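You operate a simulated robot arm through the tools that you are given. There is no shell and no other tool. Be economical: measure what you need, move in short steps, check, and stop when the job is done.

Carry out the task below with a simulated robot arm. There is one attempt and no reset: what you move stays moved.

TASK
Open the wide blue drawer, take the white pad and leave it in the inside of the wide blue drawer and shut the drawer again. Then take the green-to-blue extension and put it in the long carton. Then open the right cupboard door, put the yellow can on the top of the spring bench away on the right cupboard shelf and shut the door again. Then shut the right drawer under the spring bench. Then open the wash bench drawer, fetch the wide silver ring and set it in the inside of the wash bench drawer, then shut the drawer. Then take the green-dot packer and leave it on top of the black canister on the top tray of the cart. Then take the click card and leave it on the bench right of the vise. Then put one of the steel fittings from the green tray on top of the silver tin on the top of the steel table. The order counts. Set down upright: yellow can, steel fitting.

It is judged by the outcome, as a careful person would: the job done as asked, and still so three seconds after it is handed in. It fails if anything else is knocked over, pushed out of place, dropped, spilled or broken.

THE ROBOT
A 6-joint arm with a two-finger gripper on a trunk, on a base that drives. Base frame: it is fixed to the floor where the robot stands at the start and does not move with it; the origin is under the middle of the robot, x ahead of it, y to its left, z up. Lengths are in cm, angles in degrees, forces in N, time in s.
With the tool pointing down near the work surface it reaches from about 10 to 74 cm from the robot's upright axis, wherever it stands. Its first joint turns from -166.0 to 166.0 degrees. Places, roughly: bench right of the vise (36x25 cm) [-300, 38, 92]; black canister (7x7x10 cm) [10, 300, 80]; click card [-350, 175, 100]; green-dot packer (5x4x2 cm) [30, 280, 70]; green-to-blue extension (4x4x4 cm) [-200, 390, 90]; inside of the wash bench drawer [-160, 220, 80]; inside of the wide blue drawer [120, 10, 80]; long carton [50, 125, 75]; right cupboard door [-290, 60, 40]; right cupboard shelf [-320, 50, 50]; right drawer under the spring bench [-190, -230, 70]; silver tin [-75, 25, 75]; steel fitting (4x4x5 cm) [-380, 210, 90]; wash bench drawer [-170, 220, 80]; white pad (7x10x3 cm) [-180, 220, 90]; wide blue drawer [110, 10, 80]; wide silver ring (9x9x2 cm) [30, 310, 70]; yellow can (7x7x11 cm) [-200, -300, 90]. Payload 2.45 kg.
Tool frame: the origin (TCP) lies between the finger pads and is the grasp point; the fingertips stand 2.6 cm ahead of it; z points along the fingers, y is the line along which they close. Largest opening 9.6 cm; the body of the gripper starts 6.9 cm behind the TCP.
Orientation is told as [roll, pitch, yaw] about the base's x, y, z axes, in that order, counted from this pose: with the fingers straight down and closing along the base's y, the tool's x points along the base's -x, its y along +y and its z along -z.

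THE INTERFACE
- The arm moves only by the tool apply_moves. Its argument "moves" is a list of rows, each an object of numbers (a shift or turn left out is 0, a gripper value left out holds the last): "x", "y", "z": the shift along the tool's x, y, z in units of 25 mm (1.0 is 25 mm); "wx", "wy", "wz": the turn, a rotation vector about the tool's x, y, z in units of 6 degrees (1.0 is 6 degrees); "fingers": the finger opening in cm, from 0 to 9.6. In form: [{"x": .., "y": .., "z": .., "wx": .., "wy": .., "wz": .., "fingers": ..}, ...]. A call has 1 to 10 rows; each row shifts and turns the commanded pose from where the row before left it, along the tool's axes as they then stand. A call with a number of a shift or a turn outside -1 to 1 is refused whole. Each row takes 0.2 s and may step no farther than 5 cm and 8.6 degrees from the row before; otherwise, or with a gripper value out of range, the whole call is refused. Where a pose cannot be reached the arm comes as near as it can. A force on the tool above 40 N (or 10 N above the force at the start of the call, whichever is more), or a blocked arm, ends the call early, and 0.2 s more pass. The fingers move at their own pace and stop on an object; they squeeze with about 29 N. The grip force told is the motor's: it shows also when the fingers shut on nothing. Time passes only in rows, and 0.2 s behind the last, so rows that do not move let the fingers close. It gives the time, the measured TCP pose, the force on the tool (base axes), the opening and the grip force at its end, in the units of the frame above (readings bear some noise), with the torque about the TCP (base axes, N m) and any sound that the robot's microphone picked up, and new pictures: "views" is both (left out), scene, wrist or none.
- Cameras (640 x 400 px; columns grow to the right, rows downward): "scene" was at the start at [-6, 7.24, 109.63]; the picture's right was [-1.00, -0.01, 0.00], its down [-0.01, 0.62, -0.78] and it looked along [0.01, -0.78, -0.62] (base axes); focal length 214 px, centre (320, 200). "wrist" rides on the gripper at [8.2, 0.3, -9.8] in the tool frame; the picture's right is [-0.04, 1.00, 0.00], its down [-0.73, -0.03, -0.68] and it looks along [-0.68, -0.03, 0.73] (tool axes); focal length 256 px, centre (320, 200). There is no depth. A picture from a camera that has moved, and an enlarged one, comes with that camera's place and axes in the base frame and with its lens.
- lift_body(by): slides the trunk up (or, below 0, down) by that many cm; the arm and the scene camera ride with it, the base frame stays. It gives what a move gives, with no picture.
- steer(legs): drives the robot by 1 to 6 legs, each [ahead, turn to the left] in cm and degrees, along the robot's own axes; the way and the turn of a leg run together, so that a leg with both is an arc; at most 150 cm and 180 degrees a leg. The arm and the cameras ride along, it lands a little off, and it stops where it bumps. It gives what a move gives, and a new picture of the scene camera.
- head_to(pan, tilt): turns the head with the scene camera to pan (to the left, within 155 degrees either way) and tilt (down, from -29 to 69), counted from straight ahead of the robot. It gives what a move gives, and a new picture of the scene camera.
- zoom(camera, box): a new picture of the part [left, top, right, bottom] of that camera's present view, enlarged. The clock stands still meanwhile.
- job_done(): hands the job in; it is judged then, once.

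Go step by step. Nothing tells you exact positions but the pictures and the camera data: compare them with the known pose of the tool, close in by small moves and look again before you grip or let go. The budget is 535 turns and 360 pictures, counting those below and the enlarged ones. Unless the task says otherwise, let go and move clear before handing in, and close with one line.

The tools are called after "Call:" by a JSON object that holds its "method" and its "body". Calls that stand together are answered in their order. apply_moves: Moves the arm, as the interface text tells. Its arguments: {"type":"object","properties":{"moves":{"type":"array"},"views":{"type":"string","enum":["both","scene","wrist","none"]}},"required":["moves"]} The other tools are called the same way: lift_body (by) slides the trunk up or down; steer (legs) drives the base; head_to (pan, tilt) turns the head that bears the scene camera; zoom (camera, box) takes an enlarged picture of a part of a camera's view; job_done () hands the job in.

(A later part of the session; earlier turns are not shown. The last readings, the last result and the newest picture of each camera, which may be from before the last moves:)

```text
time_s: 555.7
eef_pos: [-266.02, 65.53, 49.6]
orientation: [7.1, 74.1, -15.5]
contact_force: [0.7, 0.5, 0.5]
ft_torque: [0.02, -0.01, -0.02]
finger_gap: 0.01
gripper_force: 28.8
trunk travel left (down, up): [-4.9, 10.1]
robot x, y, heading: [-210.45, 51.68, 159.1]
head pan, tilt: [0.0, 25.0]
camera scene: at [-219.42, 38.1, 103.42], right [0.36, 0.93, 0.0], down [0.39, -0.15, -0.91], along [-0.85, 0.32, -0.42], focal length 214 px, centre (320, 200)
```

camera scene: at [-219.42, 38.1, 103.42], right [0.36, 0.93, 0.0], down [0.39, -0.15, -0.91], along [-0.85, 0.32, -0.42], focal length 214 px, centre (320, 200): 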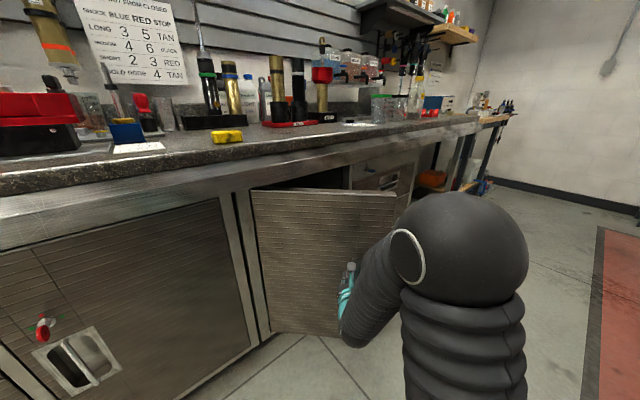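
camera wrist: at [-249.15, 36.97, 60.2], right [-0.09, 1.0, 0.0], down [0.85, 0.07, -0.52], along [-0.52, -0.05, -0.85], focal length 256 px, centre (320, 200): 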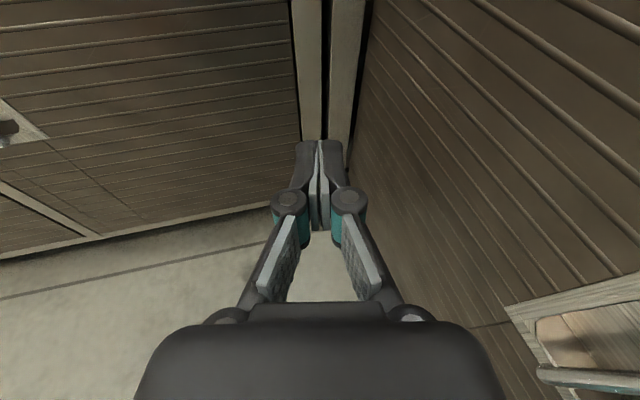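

Call:
{"method": "steer", "body": {"legs": [[10, 0]]}}

Call:
{"method": "apply_moves", "body": {"moves": [{"fingers": 0}], "views": "wrist"}}

```text
time_s: 556.8
eef_pos: [-275.56, 69.22, 49.79]
orientation: [7.3, 74.1, -15.5]
contact_force: [-0.7, 0.1, 0.9]
ft_torque: [0.04, 0.03, -0.01]
finger_gap: 0.0
gripper_force: 28.1
trunk travel left (down, up): [-4.9, 10.1]
robot x, y, heading: [-220.1, 55.49, 158.9]
head pan, tilt: [0.0, 25.0]
camera scene: at [-228.89, 41.73, 103.42], right [0.36, 0.93, 0.0], down [0.39, -0.15, -0.91], along [-0.85, 0.33, -0.42], focal length 214 px, centre (320, 200)
```

scene: 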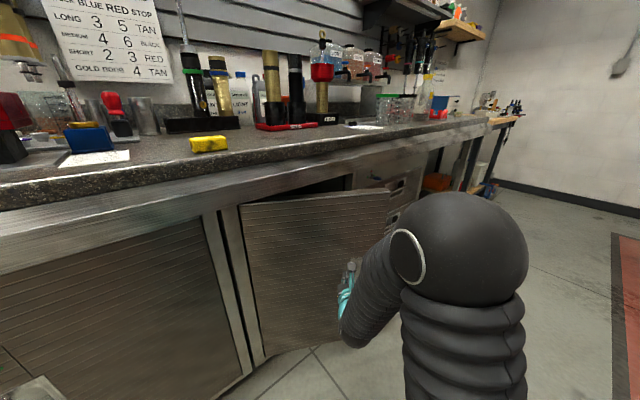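

```text
time_s: 557.2
eef_pos: [-275.52, 69.14, 49.67]
orientation: [7.3, 74.0, -15.5]
contact_force: [0.2, 0.3, 0.2]
ft_torque: [0.01, -0.02, 0.0]
finger_gap: 0.0
gripper_force: 28.7
trunk travel left (down, up): [-4.9, 10.1]
robot x, y, heading: [-220.48, 54.98, 158.8]
head pan, tilt: [0.0, 25.0]
camera wrist: at [-268.98, 66.32, 60.2], right [0.39, 0.92, 0.0], down [0.78, -0.34, -0.52], along [-0.48, 0.2, -0.85], focal length 256 px, centre (320, 200)
```

wrist: 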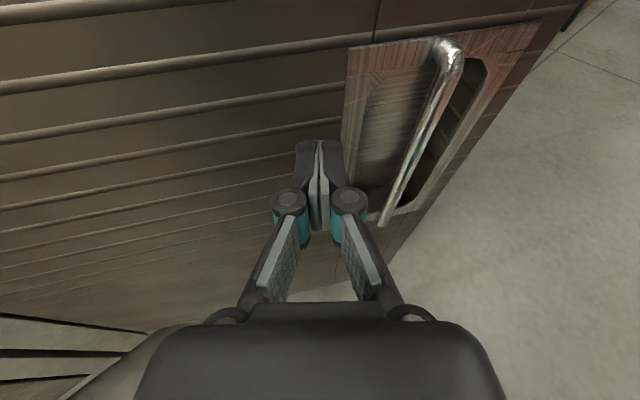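

Call:
{"method": "steer", "body": {"legs": [[12, 0]]}}

Call:
{"method": "apply_moves", "body": {"moves": [{"fingers": 0}], "views": "wrist"}}

```text
time_s: 558.5
eef_pos: [-286.67, 73.61, 49.82]
orientation: [7.2, 74.2, -15.3]
contact_force: [-0.3, 0.1, 1.0]
ft_torque: [0.0, 0.0, 0.0]
finger_gap: 0.02
gripper_force: 28.7
trunk travel left (down, up): [-4.9, 10.1]
robot x, y, heading: [-231.24, 59.85, 159.1]
head pan, tilt: [0.0, 25.0]
camera scene: at [-240.05, 46.01, 103.42], right [0.36, 0.93, 0.0], down [0.39, -0.15, -0.91], along [-0.85, 0.32, -0.42], focal length 214 px, centre (320, 200)
```

scene: 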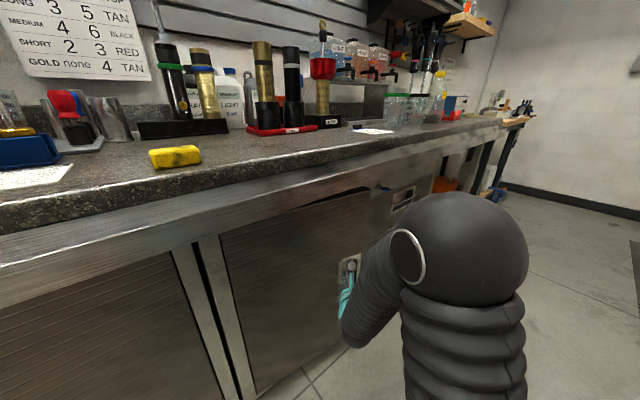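

```text
time_s: 558.9
eef_pos: [-286.77, 73.38, 49.71]
orientation: [7.1, 74.1, -15.4]
contact_force: [0.2, 0.2, 0.6]
ft_torque: [0.0, -0.02, -0.01]
finger_gap: 0.01
gripper_force: 28.9
trunk travel left (down, up): [-4.9, 10.1]
robot x, y, heading: [-231.2, 59.59, 159.1]
head pan, tilt: [0.0, 25.0]
camera wrist: at [-280.15, 70.57, 60.2], right [0.39, 0.92, 0.0], down [0.78, -0.34, -0.52], along [-0.48, 0.2, -0.85], focal length 256 px, centre (320, 200)
```

wrist: 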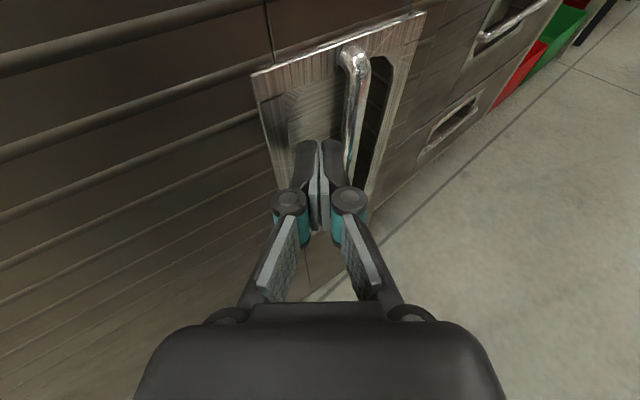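

Nearly shut. I finish with a push toward the cabinet using the arm.

Call:
{"method": "apply_moves", "body": {"moves": [{"z": 0.4, "x": 0.1, "y": -0.27}, {"z": 0.4, "x": 0.1, "y": -0.27}, {"z": 0.4, "x": 0.1, "y": -0.27}, {"z": 0.4, "x": 0.1, "y": -0.27}, {"z": 0.4, "x": 0.1, "y": -0.27}, {"z": 0.4, "x": 0.1, "y": -0.27}, {"z": 0.4, "x": 0.1, "y": -0.27}, {"z": 0.4, "x": 0.1, "y": -0.27}], "views": "both"}}

```text
time_s: 560.3
eef_pos: [-293.37, 72.67, 49.31]
orientation: [6.9, 73.9, -16.5]
contact_force: [12.1, 1.0, 5.8]
ft_torque: [-0.05, 0.06, 0.06]
finger_gap: 0.0
gripper_force: 28.3
trunk travel left (down, up): [-4.9, 10.1]
robot x, y, heading: [-231.62, 59.29, 159.0]
head pan, tilt: [0.0, 25.0]
stopped in row 6: the force on the tool passed its limit at 58 N (the readings are from after the stop); the commanded pose is now the measured one
camera scene: at [-240.02, 46.04, 103.43], right [0.36, 0.93, 0.0], down [0.39, -0.15, -0.91], along [-0.84, 0.33, -0.42], focal length 214 px, centre (320, 200)
camera wrist: at [-286.83, 69.73, 59.8], right [0.4, 0.92, -0.01], down [0.78, -0.35, -0.52], along [-0.48, 0.2, -0.85], focal length 256 px, centre (320, 200)
```

scene: 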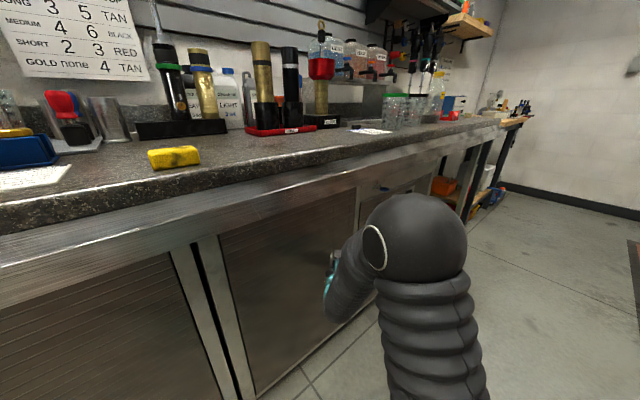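
wrist: 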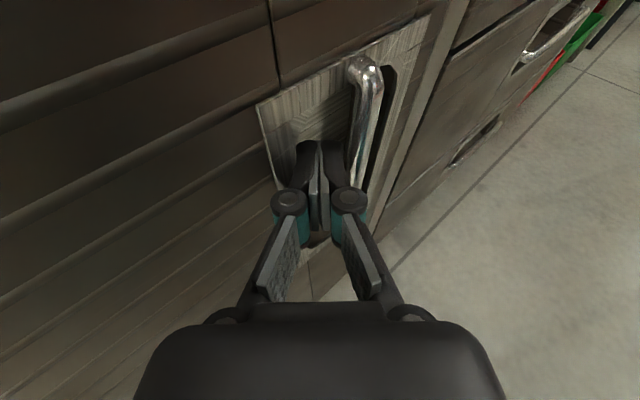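

Door seems flush shut. I retreat and verify.

Call:
{"method": "apply_moves", "body": {"moves": [{"z": -0.6, "y": -0.1}, {"z": -0.8}, {"z": -0.8}], "views": "none"}}

Call:
{"method": "steer", "body": {"legs": [[-30, 0], [0, 35]]}}

```text
time_s: 561.1
eef_pos: [-288.72, 70.16, 50.8]
orientation: [7.2, 73.9, -16.2]
contact_force: [-0.3, -0.1, 0.5]
ft_torque: [0.01, 0.01, -0.01]
finger_gap: 0.0
gripper_force: 28.3
trunk travel left (down, up): [-4.9, 10.1]
robot x, y, heading: [-231.16, 59.51, 158.8]
head pan, tilt: [0.0, 25.0]
```

```text
time_s: 564.8
eef_pos: [-256.41, 24.74, 50.83]
orientation: [7.0, 73.9, 18.3]
contact_force: [-0.1, 1.1, 0.4]
ft_torque: [-0.03, 0.0, 0.0]
finger_gap: 0.0
gripper_force: 28.6
trunk travel left (down, up): [-4.9, 10.1]
robot x, y, heading: [-203.07, 48.25, -166.6]
head pan, tilt: [0.0, 25.0]
camera scene: at [-202.65, 32.49, 103.42], right [-0.23, 0.97, 0.0], down [0.41, 0.1, -0.91], along [-0.88, -0.21, -0.42], focal length 214 px, centre (320, 200)
```

scene: 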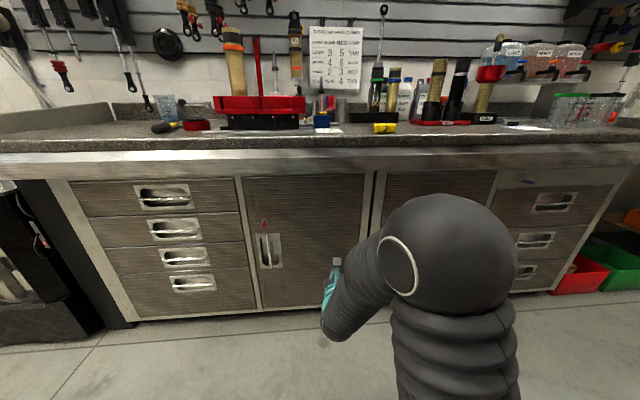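

Door shut. Next: the right drawer under the spring bench. I raise the gripper to ~z 69 and drive over.

Call:
{"method": "lift_body", "body": {"by": 10}}

Call:
{"method": "apply_moves", "body": {"moves": [{"x": 0.95, "z": -0.27}, {"x": 0.95, "z": -0.27}, {"x": 0.95, "z": -0.27}], "views": "none"}}

Call:
{"method": "steer", "body": {"legs": [[0, 96], [150, 0], [109, 0], [0, -91]]}}

```text
time_s: 566.1
eef_pos: [-256.35, 24.61, 60.76]
orientation: [7.0, 73.9, 18.3]
contact_force: [0.6, 0.0, 0.2]
ft_torque: [-0.01, 0.0, -0.01]
finger_gap: 0.0
gripper_force: 28.1
trunk travel left (down, up): [-14.9, 0.1]
robot x, y, heading: [-203.23, 48.12, -166.7]
head pan, tilt: [0.0, 25.0]
```

```text
time_s: 566.9
eef_pos: [-256.33, 24.53, 68.26]
orientation: [7.1, 73.9, 18.4]
contact_force: [0.7, 0.8, -0.4]
ft_torque: [0.0, -0.01, 0.02]
finger_gap: 0.02
gripper_force: 28.3
trunk travel left (down, up): [-14.9, 0.1]
robot x, y, heading: [-203.18, 48.33, -166.6]
head pan, tilt: [0.0, 25.0]
```

```text
time_s: 587.7
eef_pos: [-161.24, -226.77, 68.28]
orientation: [6.9, 73.9, 23.7]
contact_force: [0.5, 0.4, 0.3]
ft_torque: [0.01, 0.02, 0.0]
finger_gap: 0.0
gripper_force: 28.7
trunk travel left (down, up): [-14.9, 0.1]
robot x, y, heading: [-110.41, -197.51, -161.2]
head pan, tilt: [0.0, 25.0]
camera scene: at [-108.53, -213.71, 113.42], right [-0.32, 0.95, 0.0], down [0.4, 0.14, -0.91], along [-0.86, -0.29, -0.42], focal length 214 px, centre (320, 200)
```

scene: 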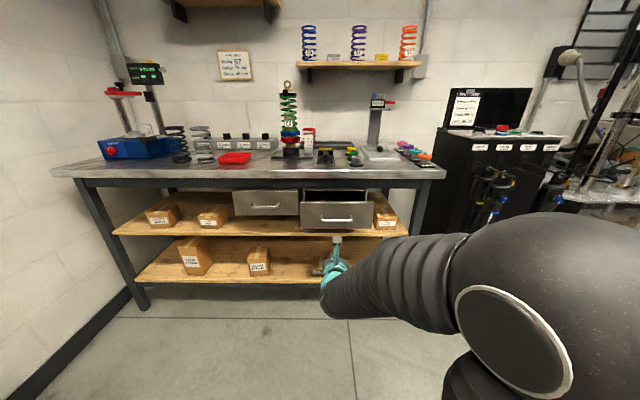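

The open right drawer is straight ahead (front z 68–77). Raise 4 cm and push it in with the base.

Call:
{"method": "apply_moves", "body": {"moves": [{"x": 0.8, "z": -0.2, "y": 0.5}, {"x": 0.8, "z": -0.2, "y": 0.4}], "views": "none"}}

Call:
{"method": "steer", "body": {"legs": [[18, 0]]}}

Call:
{"method": "apply_moves", "body": {"moves": [{"fingers": 0}], "views": "wrist"}}

```text
time_s: 588.3
eef_pos: [-161.89, -224.83, 72.43]
orientation: [7.1, 73.9, 23.7]
contact_force: [0.1, 0.1, -1.0]
ft_torque: [0.0, 0.0, -0.02]
finger_gap: 0.0
gripper_force: 28.6
trunk travel left (down, up): [-14.9, 0.1]
robot x, y, heading: [-110.58, -197.88, -161.5]
head pan, tilt: [0.0, 25.0]
```

```text
time_s: 589.8
eef_pos: [-179.0, -230.72, 72.36]
orientation: [7.0, 73.9, 23.7]
contact_force: [0.2, 0.6, -0.3]
ft_torque: [0.0, -0.01, -0.01]
finger_gap: 0.0
gripper_force: 28.7
trunk travel left (down, up): [-14.9, 0.1]
robot x, y, heading: [-127.84, -203.62, -161.4]
head pan, tilt: [0.0, 25.0]
camera scene: at [-125.64, -219.53, 113.42], right [-0.32, 0.95, 0.0], down [0.4, 0.14, -0.91], along [-0.86, -0.29, -0.42], focal length 214 px, centre (320, 200)
```

scene: 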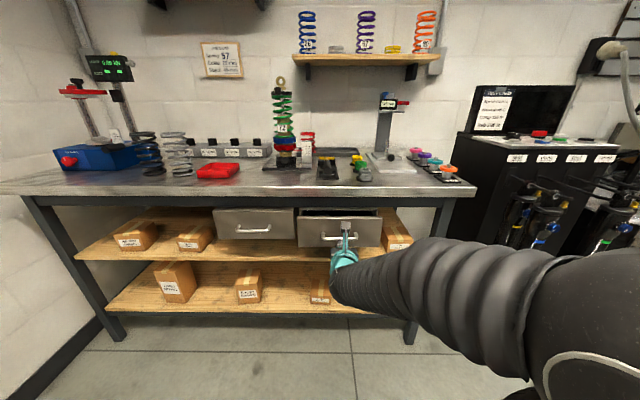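

```text
time_s: 590.2
eef_pos: [-178.9, -230.78, 72.37]
orientation: [7.0, 73.9, 23.7]
contact_force: [0.0, -0.4, -0.7]
ft_torque: [0.0, 0.01, 0.02]
finger_gap: 0.0
gripper_force: 28.5
trunk travel left (down, up): [-14.9, 0.1]
robot x, y, heading: [-127.44, -203.59, -161.3]
head pan, tilt: [0.0, 25.0]
camera wrist: at [-172.13, -228.79, 82.88], right [-0.28, 0.96, 0.0], down [0.82, 0.24, -0.52], along [-0.5, -0.15, -0.85], focal length 256 px, centre (320, 200)
```

wrist: 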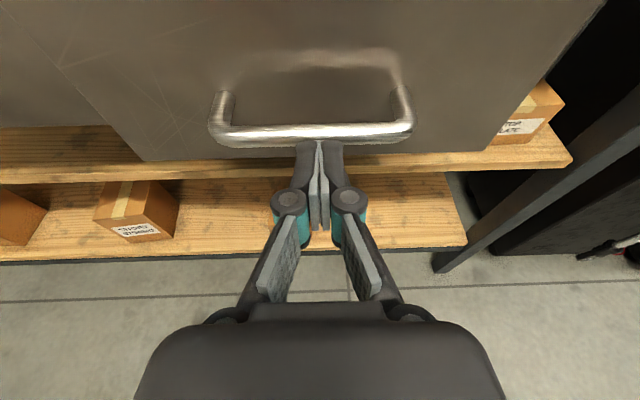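

Finger tips meet the handle bar. Push on.

Call:
{"method": "steer", "body": {"legs": [[8, 0]]}}

Call:
{"method": "apply_moves", "body": {"moves": [{"z": 0.3, "x": 0.08}, {"z": 0.3, "x": 0.08}, {"z": 0.3, "x": 0.08}, {"z": 0.3, "x": 0.08}, {"z": 0.3, "x": 0.08}, {"z": 0.3, "x": 0.08}, {"z": 0.3, "x": 0.08}, {"z": 0.3, "x": 0.08}], "views": "both"}}

```text
time_s: 591.2
eef_pos: [-183.35, -232.22, 72.39]
orientation: [6.8, 74.1, 23.6]
contact_force: [24.7, 11.7, 11.0]
ft_torque: [-0.16, 0.33, 0.02]
finger_gap: 0.0
gripper_force: 28.7
trunk travel left (down, up): [-14.9, 0.1]
robot x, y, heading: [-132.38, -205.37, -161.1]
head pan, tilt: [0.0, 25.0]
stopped in leg 1: the force on the tool passed its limit at 150 N (the readings are from after the stop); the commanded pose is now the measured one
camera scene: at [-130.38, -221.12, 113.42], right [-0.32, 0.95, 0.0], down [0.4, 0.14, -0.91], along [-0.86, -0.29, -0.42], focal length 214 px, centre (320, 200)
```

scene: 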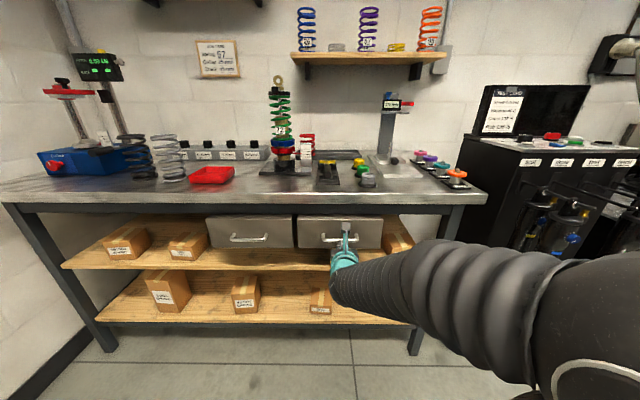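

```text
time_s: 591.5
eef_pos: [-183.48, -232.28, 72.42]
orientation: [6.7, 74.1, 23.5]
contact_force: [24.4, 11.9, 9.2]
ft_torque: [-0.17, 0.3, 0.05]
finger_gap: 0.01
gripper_force: 28.7
trunk travel left (down, up): [-14.9, 0.1]
robot x, y, heading: [-132.22, -205.43, -161.3]
head pan, tilt: [0.0, 25.0]
stopped in row 1: the force on the tool passed its limit at 52 N (the readings are from after the stop); the commanded pose is now the measured one
camera scene: at [-130.35, -221.11, 113.42], right [-0.32, 0.95, 0.0], down [0.4, 0.14, -0.91], along [-0.86, -0.29, -0.42], focal length 214 px, centre (320, 200)
camera wrist: at [-176.6, -230.27, 82.9], right [-0.28, 0.96, -0.01], down [0.82, 0.24, -0.52], along [-0.5, -0.15, -0.85], focal length 256 px, centre (320, 200)
```

scene: 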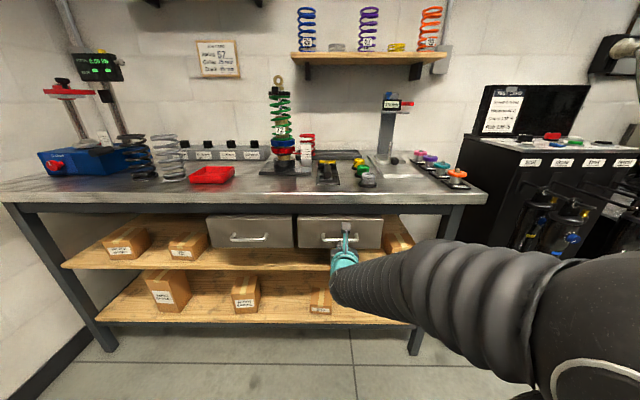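
wrist: 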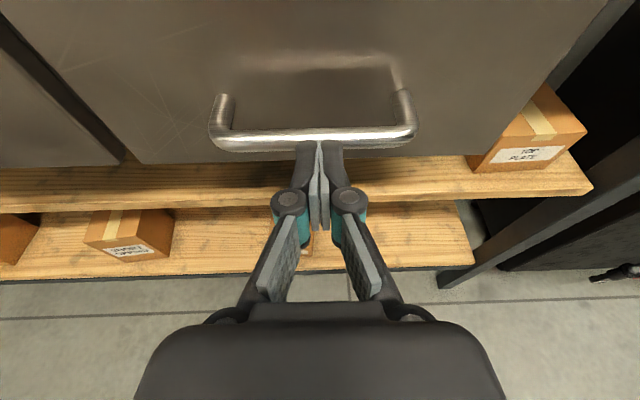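

The right drawer is flush now. Next the wash bench drawer: I roll the tool so the fingers close vertically and drive up the alley.

Call:
{"method": "steer", "body": {"legs": [[-13, 0]]}}

Call:
{"method": "apply_moves", "body": {"moves": [{"wz": -1}, {"wz": -1}, {"wz": -1}, {"wz": -1}, {"wz": -1}, {"wz": -1}, {"wz": -1}, {"wz": -1}], "views": "none"}}

Call:
{"method": "apply_moves", "body": {"moves": [{"wz": -1}, {"wz": -1}, {"wz": -1}, {"wz": -1}, {"wz": -1}, {"wz": -1}, {"wz": -1}], "views": "none"}}

Call:
{"method": "steer", "body": {"legs": [[0, -91], [150, 0], [150, 0], [100, 0], [0, -90]]}}

```text
time_s: 592.8
eef_pos: [-170.92, -228.07, 72.19]
orientation: [6.8, 73.8, 23.6]
contact_force: [-0.1, 0.0, -0.6]
ft_torque: [0.0, -0.03, 0.03]
finger_gap: 0.0
gripper_force: 28.3
trunk travel left (down, up): [-14.9, 0.1]
robot x, y, heading: [-119.47, -200.92, -161.0]
head pan, tilt: [0.0, 25.0]
camera scene: at [-117.84, -216.86, 113.42], right [-0.32, 0.95, 0.0], down [0.4, 0.14, -0.91], along [-0.86, -0.29, -0.42], focal length 214 px, centre (320, 200)
```

scene: 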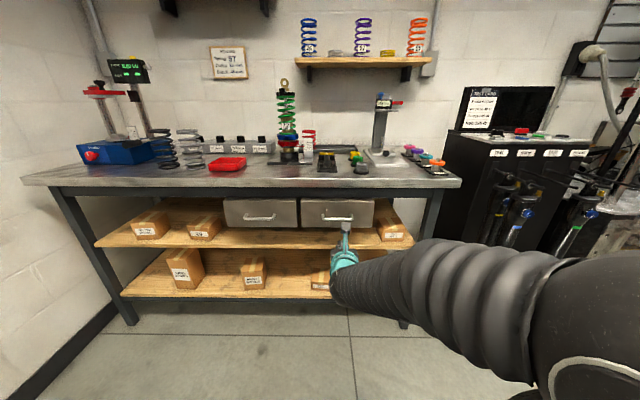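

```text
time_s: 594.6
eef_pos: [-170.88, -228.06, 72.23]
orientation: [69.4, 38.2, 93.6]
contact_force: [0.2, -0.1, 0.2]
ft_torque: [0.02, 0.0, 0.01]
finger_gap: 0.0
gripper_force: 27.7
trunk travel left (down, up): [-14.9, 0.1]
robot x, y, heading: [-119.75, -200.89, -161.1]
head pan, tilt: [0.0, 25.0]
```

```text
time_s: 596.2
eef_pos: [-170.91, -228.07, 72.17]
orientation: [73.9, -2.0, 107.1]
contact_force: [0.4, 0.0, 0.1]
ft_torque: [-0.03, 0.01, 0.0]
finger_gap: 0.0
gripper_force: 28.0
trunk travel left (down, up): [-14.9, 0.1]
robot x, y, heading: [-119.37, -201.3, -161.2]
head pan, tilt: [0.0, 25.0]
```

```text
time_s: 623.1
eef_pos: [-200.36, 204.86, 72.16]
orientation: [73.9, -1.9, -72.6]
contact_force: [0.5, 0.4, 0.1]
ft_torque: [0.05, 0.01, 0.01]
finger_gap: 0.0
gripper_force: 29.1
trunk travel left (down, up): [-14.9, 0.1]
robot x, y, heading: [-251.42, 177.69, 19.3]
head pan, tilt: [0.0, 25.0]
camera scene: at [-253.67, 193.7, 113.42], right [0.33, -0.94, 0.0], down [-0.4, -0.14, -0.91], along [0.86, 0.3, -0.42], focal length 214 px, centre (320, 200)
```

scene: 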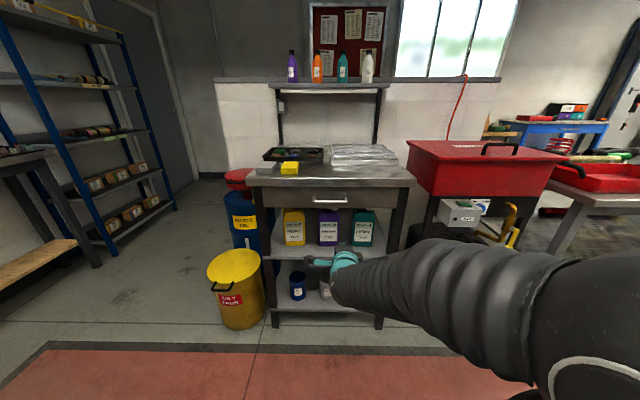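

The handle is about u=-112, v=260, z=81. I level the tool, raise and align it.

Call:
{"method": "apply_moves", "body": {"moves": [{"y": 0.9, "x": 0.36, "wx": -0.67}, {"y": 0.9, "x": 0.36, "wx": -0.67}, {"y": 0.9, "x": 0.36, "wx": -0.67}, {"y": 0.9, "x": 0.36, "wx": -0.67, "fingers": 5}], "views": "both"}}

```text
time_s: 624.1
eef_pos: [-199.97, 208.97, 81.17]
orientation: [90.1, -1.9, -72.6]
contact_force: [0.2, 0.3, -0.8]
ft_torque: [0.04, -0.01, 0.03]
finger_gap: 5.02
gripper_force: 0.0
trunk travel left (down, up): [-14.9, 0.1]
robot x, y, heading: [-251.37, 177.93, 19.2]
head pan, tilt: [0.0, 25.0]
camera scene: at [-253.67, 193.7, 113.42], right [0.33, -0.94, 0.0], down [-0.4, -0.14, -0.91], along [0.86, 0.3, -0.42], focal length 214 px, centre (320, 200)
camera wrist: at [-211.86, 213.79, 81.11], right [0.0, -0.01, 1.0], down [-0.43, -0.9, -0.01], along [0.9, -0.43, 0.0], focal length 256 px, centre (320, 200)
```

scene: 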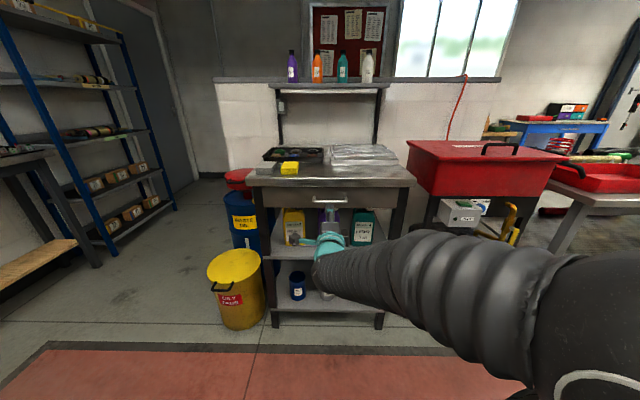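
wrist: 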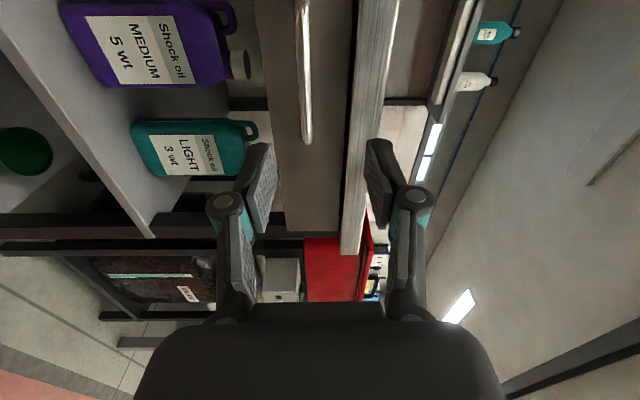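

Aligned; a bit lower (z≈79.8). Drive forward 9 cm and look.

Call:
{"method": "apply_moves", "body": {"moves": [{"y": -0.5}], "views": "none"}}

Call:
{"method": "steer", "body": {"legs": [[9, 0]]}}

Call:
{"method": "apply_moves", "body": {"moves": [{"fingers": 4.5}], "views": "wrist"}}

```text
time_s: 624.5
eef_pos: [-200.04, 209.07, 79.81]
orientation: [90.0, -1.9, -72.6]
contact_force: [-0.1, 0.3, 0.0]
ft_torque: [-0.02, 0.02, -0.03]
finger_gap: 5.01
gripper_force: 0.0
trunk travel left (down, up): [-14.9, 0.1]
robot x, y, heading: [-251.69, 177.5, 19.1]
head pan, tilt: [0.0, 25.0]
```

```text
time_s: 625.6
eef_pos: [-191.51, 212.04, 79.77]
orientation: [90.0, -1.9, -72.7]
contact_force: [-0.5, -0.3, -0.2]
ft_torque: [-0.01, 0.02, 0.02]
finger_gap: 5.0
gripper_force: 0.1
trunk travel left (down, up): [-14.9, 0.1]
robot x, y, heading: [-243.1, 180.87, 19.0]
head pan, tilt: [0.0, 25.0]
camera scene: at [-245.18, 196.65, 113.42], right [0.33, -0.94, 0.0], down [-0.4, -0.14, -0.91], along [0.86, 0.3, -0.42], focal length 214 px, centre (320, 200)
```

scene: 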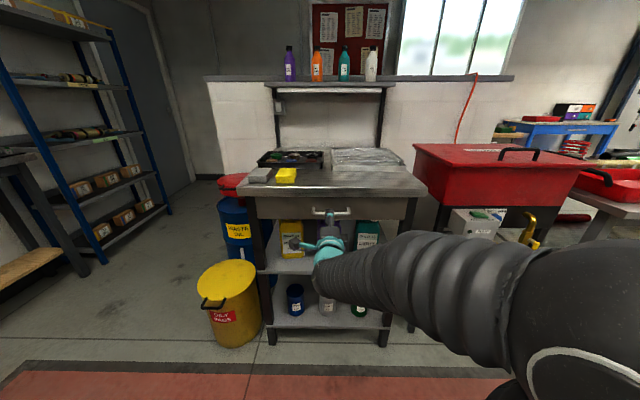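

```text
time_s: 626.0
eef_pos: [-191.47, 212.05, 79.86]
orientation: [90.0, -1.8, -72.8]
contact_force: [-0.1, 0.1, -0.1]
ft_torque: [0.03, 0.01, 0.02]
finger_gap: 4.51
gripper_force: 0.0
trunk travel left (down, up): [-14.9, 0.1]
robot x, y, heading: [-243.18, 180.33, 18.8]
head pan, tilt: [0.0, 25.0]
camera wrist: at [-203.38, 216.74, 79.77], right [0.0, -0.01, 1.0], down [-0.43, -0.9, -0.01], along [0.9, -0.43, -0.01], focal length 256 px, centre (320, 200)
```

wrist: 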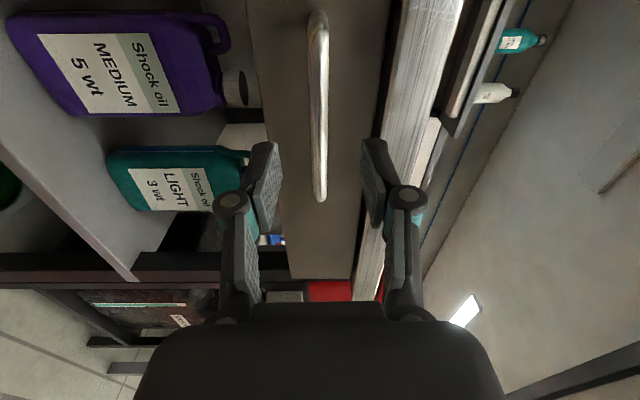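

Handle centred, ~5.5 cm ahead. Advance and grip.

Call:
{"method": "apply_moves", "body": {"moves": [{"z": 0.7}, {"z": 0.7}, {"z": 0.7}], "views": "wrist"}}

```text
time_s: 626.8
eef_pos: [-186.41, 213.68, 79.72]
orientation: [90.0, -1.9, -72.8]
contact_force: [-0.2, -0.3, 0.8]
ft_torque: [0.0, -0.01, -0.01]
finger_gap: 4.5
gripper_force: 0.0
trunk travel left (down, up): [-14.9, 0.1]
robot x, y, heading: [-242.6, 180.77, 19.2]
head pan, tilt: [0.0, 25.0]
camera wrist: at [-198.36, 218.37, 79.72], right [0.0, -0.01, 1.0], down [-0.43, -0.9, -0.01], along [0.9, -0.43, -0.01], focal length 256 px, centre (320, 200)
```

wrist: 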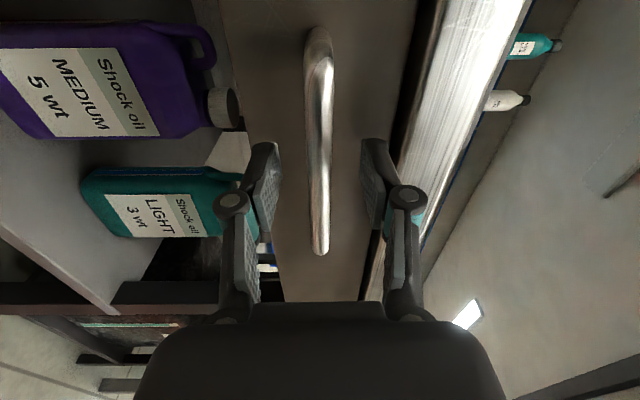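

Call:
{"method": "apply_moves", "body": {"moves": [{"z": 0.15, "fingers": 0}, {"fingers": 0}, {"fingers": 0}], "views": "none"}}

Call:
{"method": "steer", "body": {"legs": [[-12, 0]]}}

```text
time_s: 627.6
eef_pos: [-186.24, 213.68, 79.67]
orientation: [90.0, -1.8, -72.6]
contact_force: [-20.7, -8.3, -2.3]
ft_torque: [0.94, 0.27, -0.05]
finger_gap: 1.15
gripper_force: 38.5
trunk travel left (down, up): [-14.9, 0.1]
robot x, y, heading: [-243.03, 180.43, 19.1]
head pan, tilt: [0.0, 25.0]
```

```text
time_s: 628.8
eef_pos: [-197.5, 209.96, 79.64]
orientation: [89.9, -1.9, -72.4]
contact_force: [-2.5, 6.6, 0.5]
ft_torque: [0.87, 0.27, 0.33]
finger_gap: 1.13
gripper_force: 38.6
trunk travel left (down, up): [-14.9, 0.1]
robot x, y, heading: [-254.24, 176.71, 18.9]
head pan, tilt: [0.0, 25.0]
camera scene: at [-256.52, 192.75, 113.41], right [0.33, -0.94, 0.0], down [-0.4, -0.14, -0.91], along [0.86, 0.3, -0.42], focal length 214 px, centre (320, 200)
```

scene: 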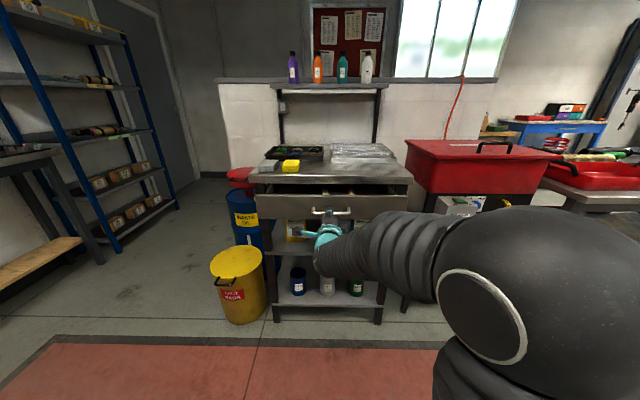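

Drawer is opening well. Pull 12 cm more.

Call:
{"method": "steer", "body": {"legs": [[-12, 0]]}}

Call:
{"method": "zoom", "body": {"camera": "scene", "box": [230, 130, 430, 260]}}

```text
time_s: 630.1
eef_pos: [-209.14, 206.16, 79.73]
orientation: [90.0, -2.1, -72.3]
contact_force: [-7.8, 23.5, 0.9]
ft_torque: [0.91, 0.25, 0.91]
finger_gap: 1.12
gripper_force: 37.7
trunk travel left (down, up): [-14.9, 0.1]
robot x, y, heading: [-265.83, 172.72, 19.2]
head pan, tilt: [0.0, 25.0]
camera scene: at [-268.12, 188.82, 113.4], right [0.33, -0.94, 0.0], down [-0.4, -0.14, -0.91], along [0.86, 0.3, -0.42], focal length 214 px, centre (320, 200)
```

scene: 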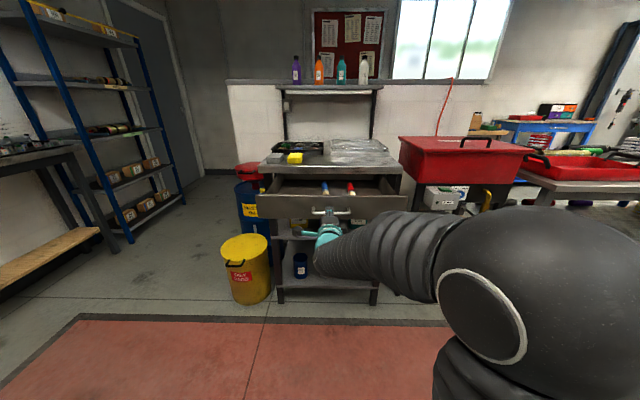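

```text
3.08 times, centred on (330, 195) of scene
camera zoom: at [-268.12, 188.82, 113.4], right [0.33, -0.94, 0.0], down [-0.4, -0.14, -0.91], along [0.86, 0.3, -0.42], focal length 660 px, centre (289, 215)
```

zoom: 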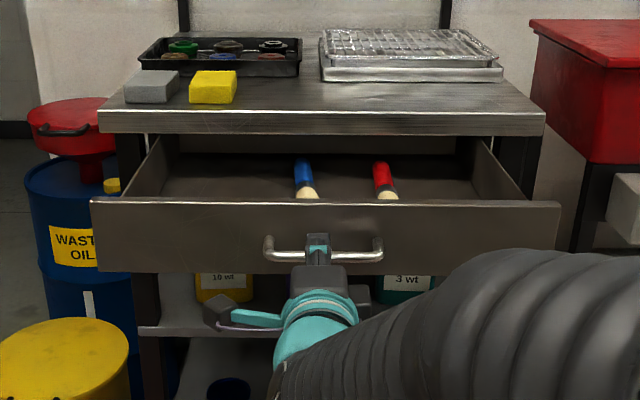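

Drawer open ~24 cm (two brushes inside). I release and head for the cart via the north end, turning the tool down again.

Call:
{"method": "apply_moves", "body": {"moves": [{"fingers": 4.5}, {"fingers": 4.5}, {"z": -0.8}, {"z": -0.8}], "views": "none"}}

Call:
{"method": "steer", "body": {"legs": [[-10, 0]]}}

Call:
{"method": "apply_moves", "body": {"moves": [{"y": 0.9, "wx": 0.77, "wy": 0.77, "wz": -0.77}, {"wx": 0.77, "wy": 0.77, "wz": -0.77}, {"wx": 0.77, "wy": 0.77, "wz": -0.77}, {"wx": 0.77, "wy": 0.77, "wz": -0.77}, {"wx": 0.77, "wy": 0.77, "wz": -0.77}, {"wx": 0.77, "wy": 0.77, "wz": -0.77}, {"wx": 0.77, "wy": 0.77, "wz": -0.77}, {"wx": 0.77, "wy": 0.77, "wz": -0.77}], "views": "none"}}

Call:
{"method": "apply_moves", "body": {"moves": [{"wx": 0.77, "wy": 0.77, "wz": -0.77}, {"wx": 0.77, "wy": 0.77, "wz": -0.77}, {"wx": 0.77, "wy": 0.77, "wz": -0.77}, {"wx": 0.77, "wy": 0.77, "wz": -0.77}, {"wx": 0.77, "wy": 0.77, "wz": -0.77}, {"wx": 0.77, "wy": 0.77, "wz": -0.77}, {"wx": 0.77, "wy": 0.77, "wz": -0.77}], "views": "none"}}

Call:
{"method": "apply_moves", "body": {"moves": [{"x": 0.7, "y": -0.8, "z": -1}, {"x": 0.7, "y": -0.8, "z": -1}, {"x": 0.7, "y": -0.8, "z": -1}, {"x": 0.7, "y": -0.8, "z": -1}, {"x": 0.7, "y": -0.8, "z": -1}, {"y": -0.8, "z": -0.8}, {"y": -0.8, "z": -0.5}], "views": "wrist"}}

```text
time_s: 631.1
eef_pos: [-212.85, 204.88, 79.81]
orientation: [89.9, -1.9, -72.2]
contact_force: [-0.4, -0.4, 1.0]
ft_torque: [0.03, -0.02, 0.0]
finger_gap: 4.48
gripper_force: 0.0
trunk travel left (down, up): [-14.9, 0.1]
robot x, y, heading: [-265.63, 172.77, 19.3]
head pan, tilt: [0.0, 25.0]
```

```text
time_s: 632.2
eef_pos: [-222.33, 201.49, 79.79]
orientation: [90.0, -1.9, -72.4]
contact_force: [0.5, 0.3, 1.0]
ft_torque: [-0.01, -0.03, 0.0]
finger_gap: 4.51
gripper_force: 0.2
trunk travel left (down, up): [-14.9, 0.1]
robot x, y, heading: [-275.16, 169.29, 19.4]
head pan, tilt: [0.0, 25.0]
camera scene: at [-277.64, 185.32, 113.42], right [0.33, -0.94, 0.0], down [-0.4, -0.14, -0.91], along [0.86, 0.3, -0.42], focal length 214 px, centre (320, 200)
```

scene: 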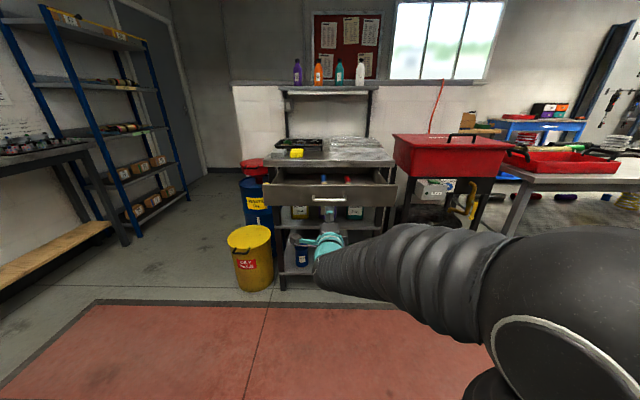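

```text
time_s: 634.0
eef_pos: [-221.89, 201.16, 79.7]
orientation: [58.4, -20.7, -36.6]
contact_force: [-0.6, 0.5, 0.4]
ft_torque: [0.02, 0.01, -0.01]
finger_gap: 4.49
gripper_force: 0.0
out of reach, approached as far as the arm can: row 5, 6, 7, 8
trunk travel left (down, up): [-14.9, 0.1]
robot x, y, heading: [-275.21, 169.21, 19.7]
head pan, tilt: [0.0, 25.0]
```

```text
time_s: 635.6
eef_pos: [-219.91, 187.08, 64.05]
orientation: [12.6, -11.5, 9.5]
contact_force: [0.2, -0.8, 0.5]
ft_torque: [0.0, 0.02, -0.02]
finger_gap: 4.51
gripper_force: 0.0
out of reach, approached as far as the arm can: row 1, 2, 3, 4, 5, 6, 7
trunk travel left (down, up): [-14.9, 0.1]
robot x, y, heading: [-275.25, 169.17, 19.4]
head pan, tilt: [0.0, 25.0]
```

```text
time_s: 637.2
eef_pos: [-228.73, 168.18, 72.02]
orientation: [10.8, -11.7, 9.5]
contact_force: [-0.2, 0.0, -0.6]
ft_torque: [0.0, -0.03, -0.01]
finger_gap: 4.51
gripper_force: 0.0
out of reach, approached as far as the arm can: row 1, 2, 3, 4, 5, 6
trunk travel left (down, up): [-14.9, 0.1]
robot x, y, heading: [-275.38, 168.99, 19.5]
head pan, tilt: [0.0, 25.0]
camera wrist: at [-238.44, 164.88, 79.83], right [-0.16, 0.97, 0.19], down [0.6, -0.06, 0.8], along [0.78, 0.24, -0.57], focal length 256 px, centre (320, 200)
```

wrist: 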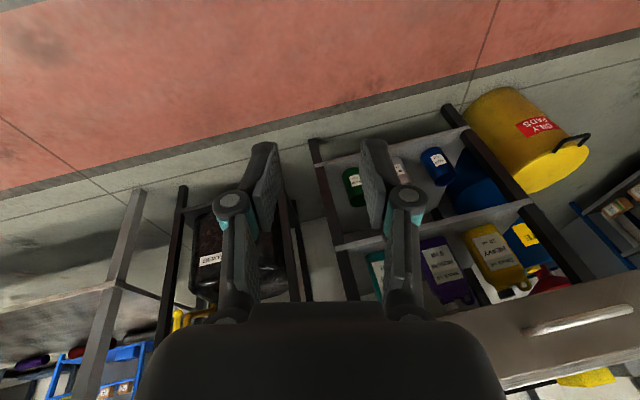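

Call:
{"method": "apply_moves", "body": {"moves": [{"z": -0.9}, {"z": -0.9}, {"z": -0.9, "wx": 0.4, "wy": 0.51, "wz": -0.42}, {"z": -0.9, "wx": 0.4, "wy": 0.51, "wz": -0.42}, {"z": -0.9, "wx": 0.4, "wy": 0.51, "wz": -0.42}, {"z": -0.9, "wx": 0.4, "wy": 0.51, "wz": -0.42}, {"z": -0.9}, {"z": -0.9}, {"z": -0.9}, {"z": -0.9}], "views": "none"}}

```text
time_s: 639.4
eef_pos: [-231.88, 161.57, 91.8]
orientation: [12.0, -11.0, 19.9]
contact_force: [-0.5, 0.5, 0.2]
ft_torque: [0.0, 0.0, 0.02]
finger_gap: 4.51
gripper_force: 0.1
out of reach, approached as far as the arm can: row 1, 2, 3, 4, 5, 6
trunk travel left (down, up): [-14.9, 0.1]
robot x, y, heading: [-275.24, 169.26, 19.3]
head pan, tilt: [0.0, 25.0]
```

Call:
{"method": "apply_moves", "body": {"moves": [{"wx": 0.7, "wy": 0.6, "z": -0.5}, {"wx": 0.7, "wy": 0.6, "z": -0.8}, {"wx": 0.6, "wy": 0.6, "z": -0.8}, {"z": -0.8}, {"z": -0.4}], "views": "none"}}

Call:
{"method": "steer", "body": {"legs": [[0, 86], [150, 0]]}}

```text
time_s: 640.6
eef_pos: [-232.58, 159.99, 98.26]
orientation: [11.5, -10.6, 20.0]
contact_force: [0.0, -0.2, 0.0]
ft_torque: [-0.01, -0.01, -0.05]
finger_gap: 4.49
gripper_force: 0.0
out of reach, approached as far as the arm can: row 1, 2, 3
trunk travel left (down, up): [-14.9, 0.1]
robot x, y, heading: [-275.1, 169.17, 19.4]
head pan, tilt: [0.0, 25.0]
```

```text
time_s: 651.7
eef_pos: [-302.91, 355.34, 98.29]
orientation: [11.5, -10.7, 106.0]
contact_force: [0.0, -0.4, 0.9]
ft_torque: [0.02, 0.03, -0.01]
finger_gap: 4.49
gripper_force: 0.1
trunk travel left (down, up): [-14.9, 0.1]
robot x, y, heading: [-315.26, 313.24, 105.3]
head pan, tilt: [0.0, 25.0]
camera scene: at [-331.29, 312.3, 113.42], right [0.96, 0.26, 0.0], down [0.11, -0.41, -0.91], along [-0.24, 0.87, -0.42], focal length 214 px, centre (320, 200)
```

scene: 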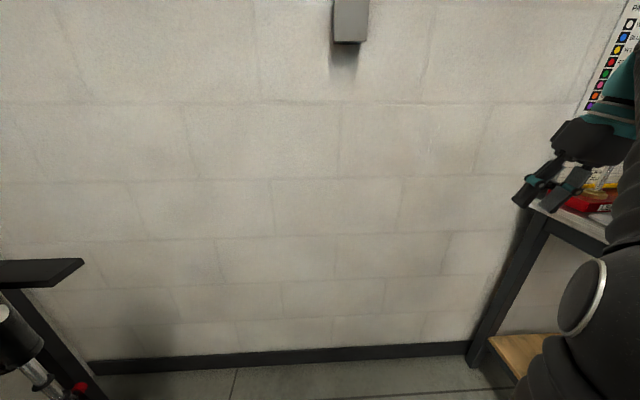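

I'm near the end wall; back a little, then turn right along the aisle toward the corridor.

Call:
{"method": "steer", "body": {"legs": [[-13, 0], [0, -88], [150, 0], [68, 0]]}}

```text
time_s: 667.2
eef_pos: [-59.69, 353.96, 98.16]
orientation: [11.6, -10.6, 17.6]
contact_force: [-0.5, -0.6, 0.3]
ft_torque: [0.04, -0.01, 0.0]
finger_gap: 4.51
gripper_force: 0.0
trunk travel left (down, up): [-14.9, 0.1]
robot x, y, heading: [-101.87, 364.78, 16.9]
head pan, tilt: [0.0, 25.0]
camera scene: at [-103.71, 380.97, 113.42], right [0.29, -0.96, 0.0], down [-0.4, -0.12, -0.91], along [0.87, 0.27, -0.42], focal length 214 px, centre (320, 200)
```

scene: 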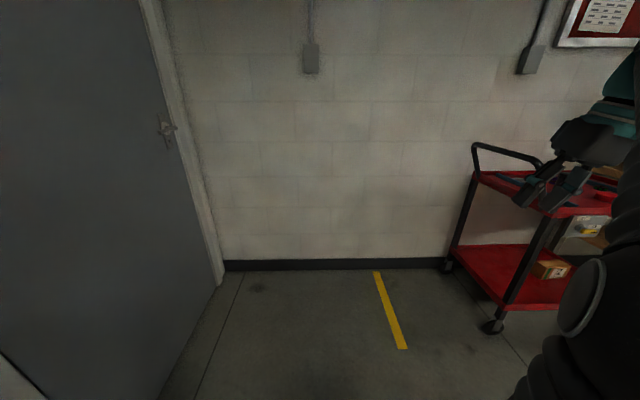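

The cart is ahead right. I go alongside it and turn to face it.

Call:
{"method": "steer", "body": {"legs": [[0, -89], [97, 0], [0, 90], [25, 0]]}}

Call:
{"method": "head_to", "body": {"pan": 0, "tilt": 40}}

Call:
{"method": "apply_moves", "body": {"moves": [{"wx": 0.9, "wy": 0.8}, {"wx": 0.9, "wy": 0.8}], "views": "wrist"}}

```text
time_s: 681.2
eef_pos: [-7.24, 271.12, 98.15]
orientation: [11.4, -10.5, 18.6]
contact_force: [-0.5, -0.1, -0.6]
ft_torque: [0.03, -0.01, 0.01]
finger_gap: 4.51
gripper_force: 0.1
trunk travel left (down, up): [-14.9, 0.1]
robot x, y, heading: [-49.71, 281.25, 18.0]
head pan, tilt: [0.0, 25.0]
camera scene: at [-51.61, 297.51, 113.42], right [0.31, -0.95, 0.0], down [-0.4, -0.13, -0.91], along [0.86, 0.28, -0.42], focal length 214 px, centre (320, 200)
```

scene: 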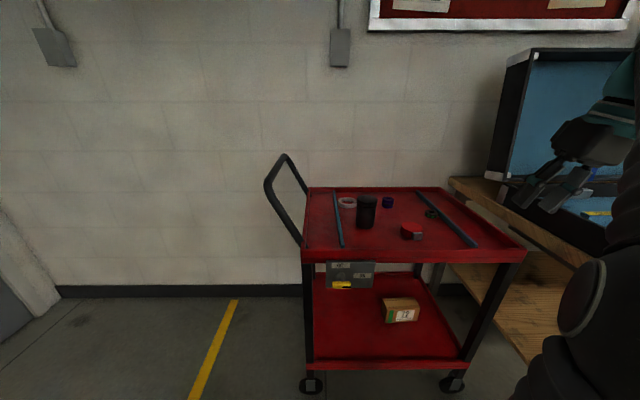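

```text
time_s: 682.0
eef_pos: [-7.2, 271.11, 98.17]
orientation: [11.5, -10.6, 18.6]
contact_force: [0.3, 0.1, 0.2]
ft_torque: [-0.03, -0.01, 0.0]
finger_gap: 4.52
gripper_force: 0.1
trunk travel left (down, up): [-14.9, 0.1]
robot x, y, heading: [-49.45, 281.73, 17.8]
head pan, tilt: [0.0, 40.0]
camera scene: at [-52.29, 297.29, 111.09], right [0.31, -0.95, 0.0], down [-0.61, -0.2, -0.77], along [0.73, 0.24, -0.64], focal length 214 px, centre (320, 200)
```

scene: 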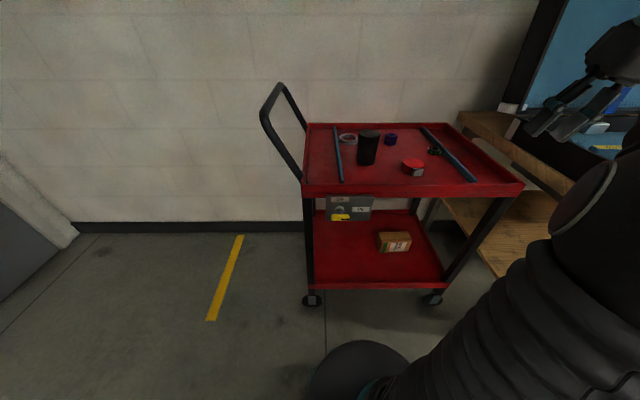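

```text
time_s: 682.6
eef_pos: [-7.14, 271.08, 98.23]
orientation: [11.5, -10.6, 18.5]
contact_force: [0.0, 0.1, 0.2]
ft_torque: [0.0, 0.01, 0.0]
finger_gap: 4.52
gripper_force: 0.0
out of reach, approached as far as the arm can: row 1, 2
trunk travel left (down, up): [-14.9, 0.1]
robot x, y, heading: [-49.95, 281.44, 18.0]
head pan, tilt: [0.0, 40.0]
camera wrist: at [-16.05, 266.32, 106.19], right [-0.31, 0.93, 0.2], down [0.62, 0.03, 0.78], along [0.72, 0.37, -0.59], focal length 256 px, centre (320, 200)
```

wrist: 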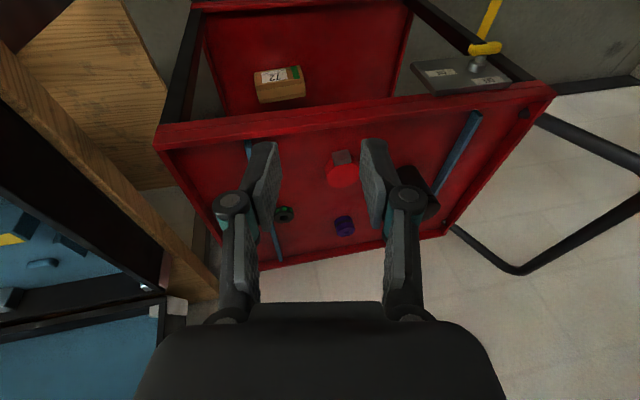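

Call:
{"method": "zoom", "body": {"camera": "scene", "box": [290, 110, 530, 210]}}

```text
2.67 times, centred on (410, 160) of scene
camera zoom: at [-52.29, 297.29, 111.09], right [0.31, -0.95, 0.0], down [-0.61, -0.2, -0.77], along [0.73, 0.24, -0.64], focal length 572 px, centre (80, 307)
```

zoom: 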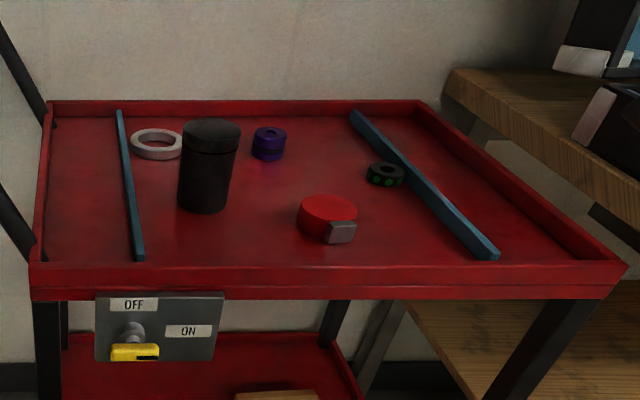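

The ring is at about (31,312,74), canister (13,302), the green-dot packer (31,280). I drive 20 cm closer and reach over the ring, correcting the tool orientation.

Call:
{"method": "steer", "body": {"legs": [[19, 0]]}}

Call:
{"method": "apply_moves", "body": {"moves": [{"x": -0.9, "y": 0.6, "z": 0.3}, {"x": -0.9, "y": 0.6, "z": 0.3}, {"x": -0.9, "y": 0.6, "z": 0.3}, {"x": -0.9, "y": 0.6, "z": 0.3}, {"wx": 0.7, "wy": 0.6}, {"wx": 0.7, "wy": 0.6}, {"wx": 0.6, "wy": 0.6}], "views": "wrist"}}

```text
time_s: 684.2
eef_pos: [10.89, 277.27, 98.11]
orientation: [11.4, -10.7, 18.7]
contact_force: [0.8, -0.1, 0.2]
ft_torque: [0.04, 0.04, -0.01]
finger_gap: 4.5
gripper_force: 0.1
trunk travel left (down, up): [-14.9, 0.1]
robot x, y, heading: [-31.37, 287.33, 18.4]
head pan, tilt: [0.0, 40.0]
camera scene: at [-34.29, 303.15, 111.09], right [0.31, -0.95, 0.0], down [-0.61, -0.2, -0.77], along [0.73, 0.24, -0.64], focal length 214 px, centre (320, 200)
```

scene: 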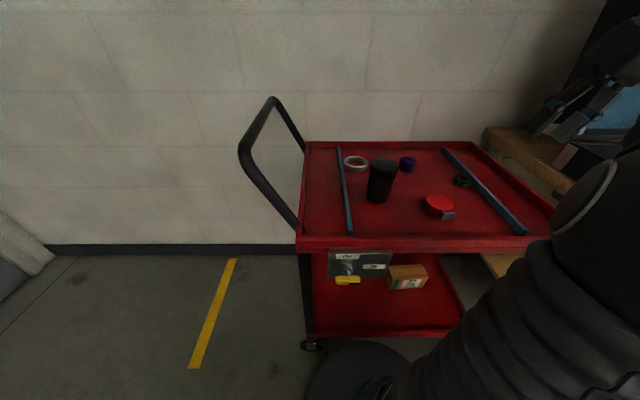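

```text
time_s: 685.8
eef_pos: [17.5, 286.2, 98.12]
orientation: [11.7, -10.7, 18.9]
contact_force: [-0.6, 0.0, 0.6]
ft_torque: [-0.02, -0.05, -0.01]
finger_gap: 4.5
gripper_force: 0.1
out of reach, approached as far as the arm can: row 5, 6, 7
trunk travel left (down, up): [-14.9, 0.1]
robot x, y, heading: [-31.56, 287.31, 17.9]
head pan, tilt: [0.0, 40.0]
camera wrist: at [8.69, 281.38, 106.1], right [-0.31, 0.93, 0.21], down [0.62, 0.04, 0.78], along [0.72, 0.37, -0.59], focal length 256 px, centre (320, 200)
```

wrist: 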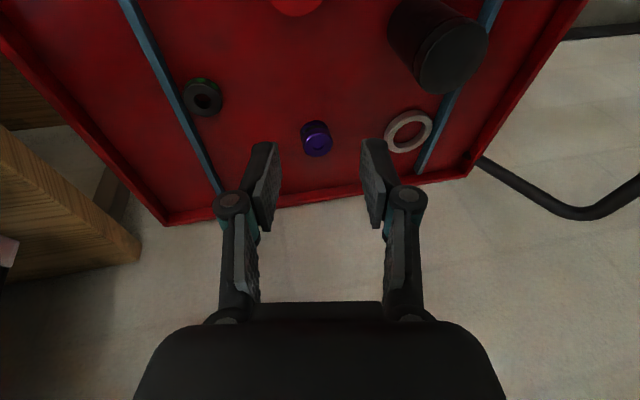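

Call:
{"method": "apply_moves", "body": {"moves": [{"z": 0.9}, {"z": 0.9}, {"z": 0.9}, {"wx": 0.7, "wy": 0.6}, {"wx": 0.7, "wy": 0.6}, {"wx": 0.6, "wy": 0.6}], "views": "wrist"}}

```text
time_s: 687.2
eef_pos: [18.2, 287.86, 91.73]
orientation: [12.2, -10.9, 18.7]
contact_force: [0.2, 1.0, 0.3]
ft_torque: [0.02, 0.03, -0.01]
finger_gap: 4.52
gripper_force: 0.0
out of reach, approached as far as the arm can: row 4, 5, 6
trunk travel left (down, up): [-14.9, 0.1]
robot x, y, heading: [-31.8, 287.34, 18.4]
head pan, tilt: [0.0, 40.0]
camera wrist: at [9.34, 282.95, 99.58], right [-0.31, 0.92, 0.22], down [0.62, 0.03, 0.79], along [0.72, 0.38, -0.58], focal length 256 px, centre (320, 200)
```

wrist: 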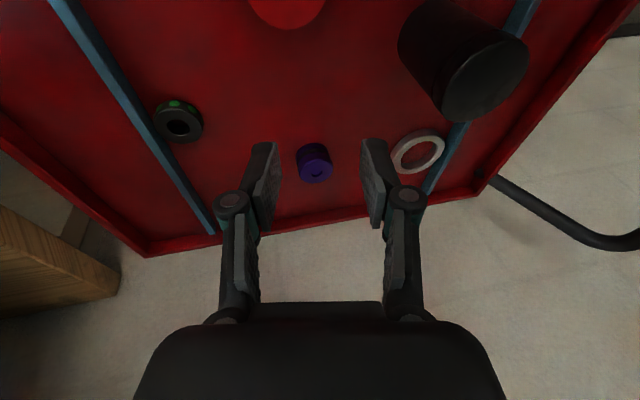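

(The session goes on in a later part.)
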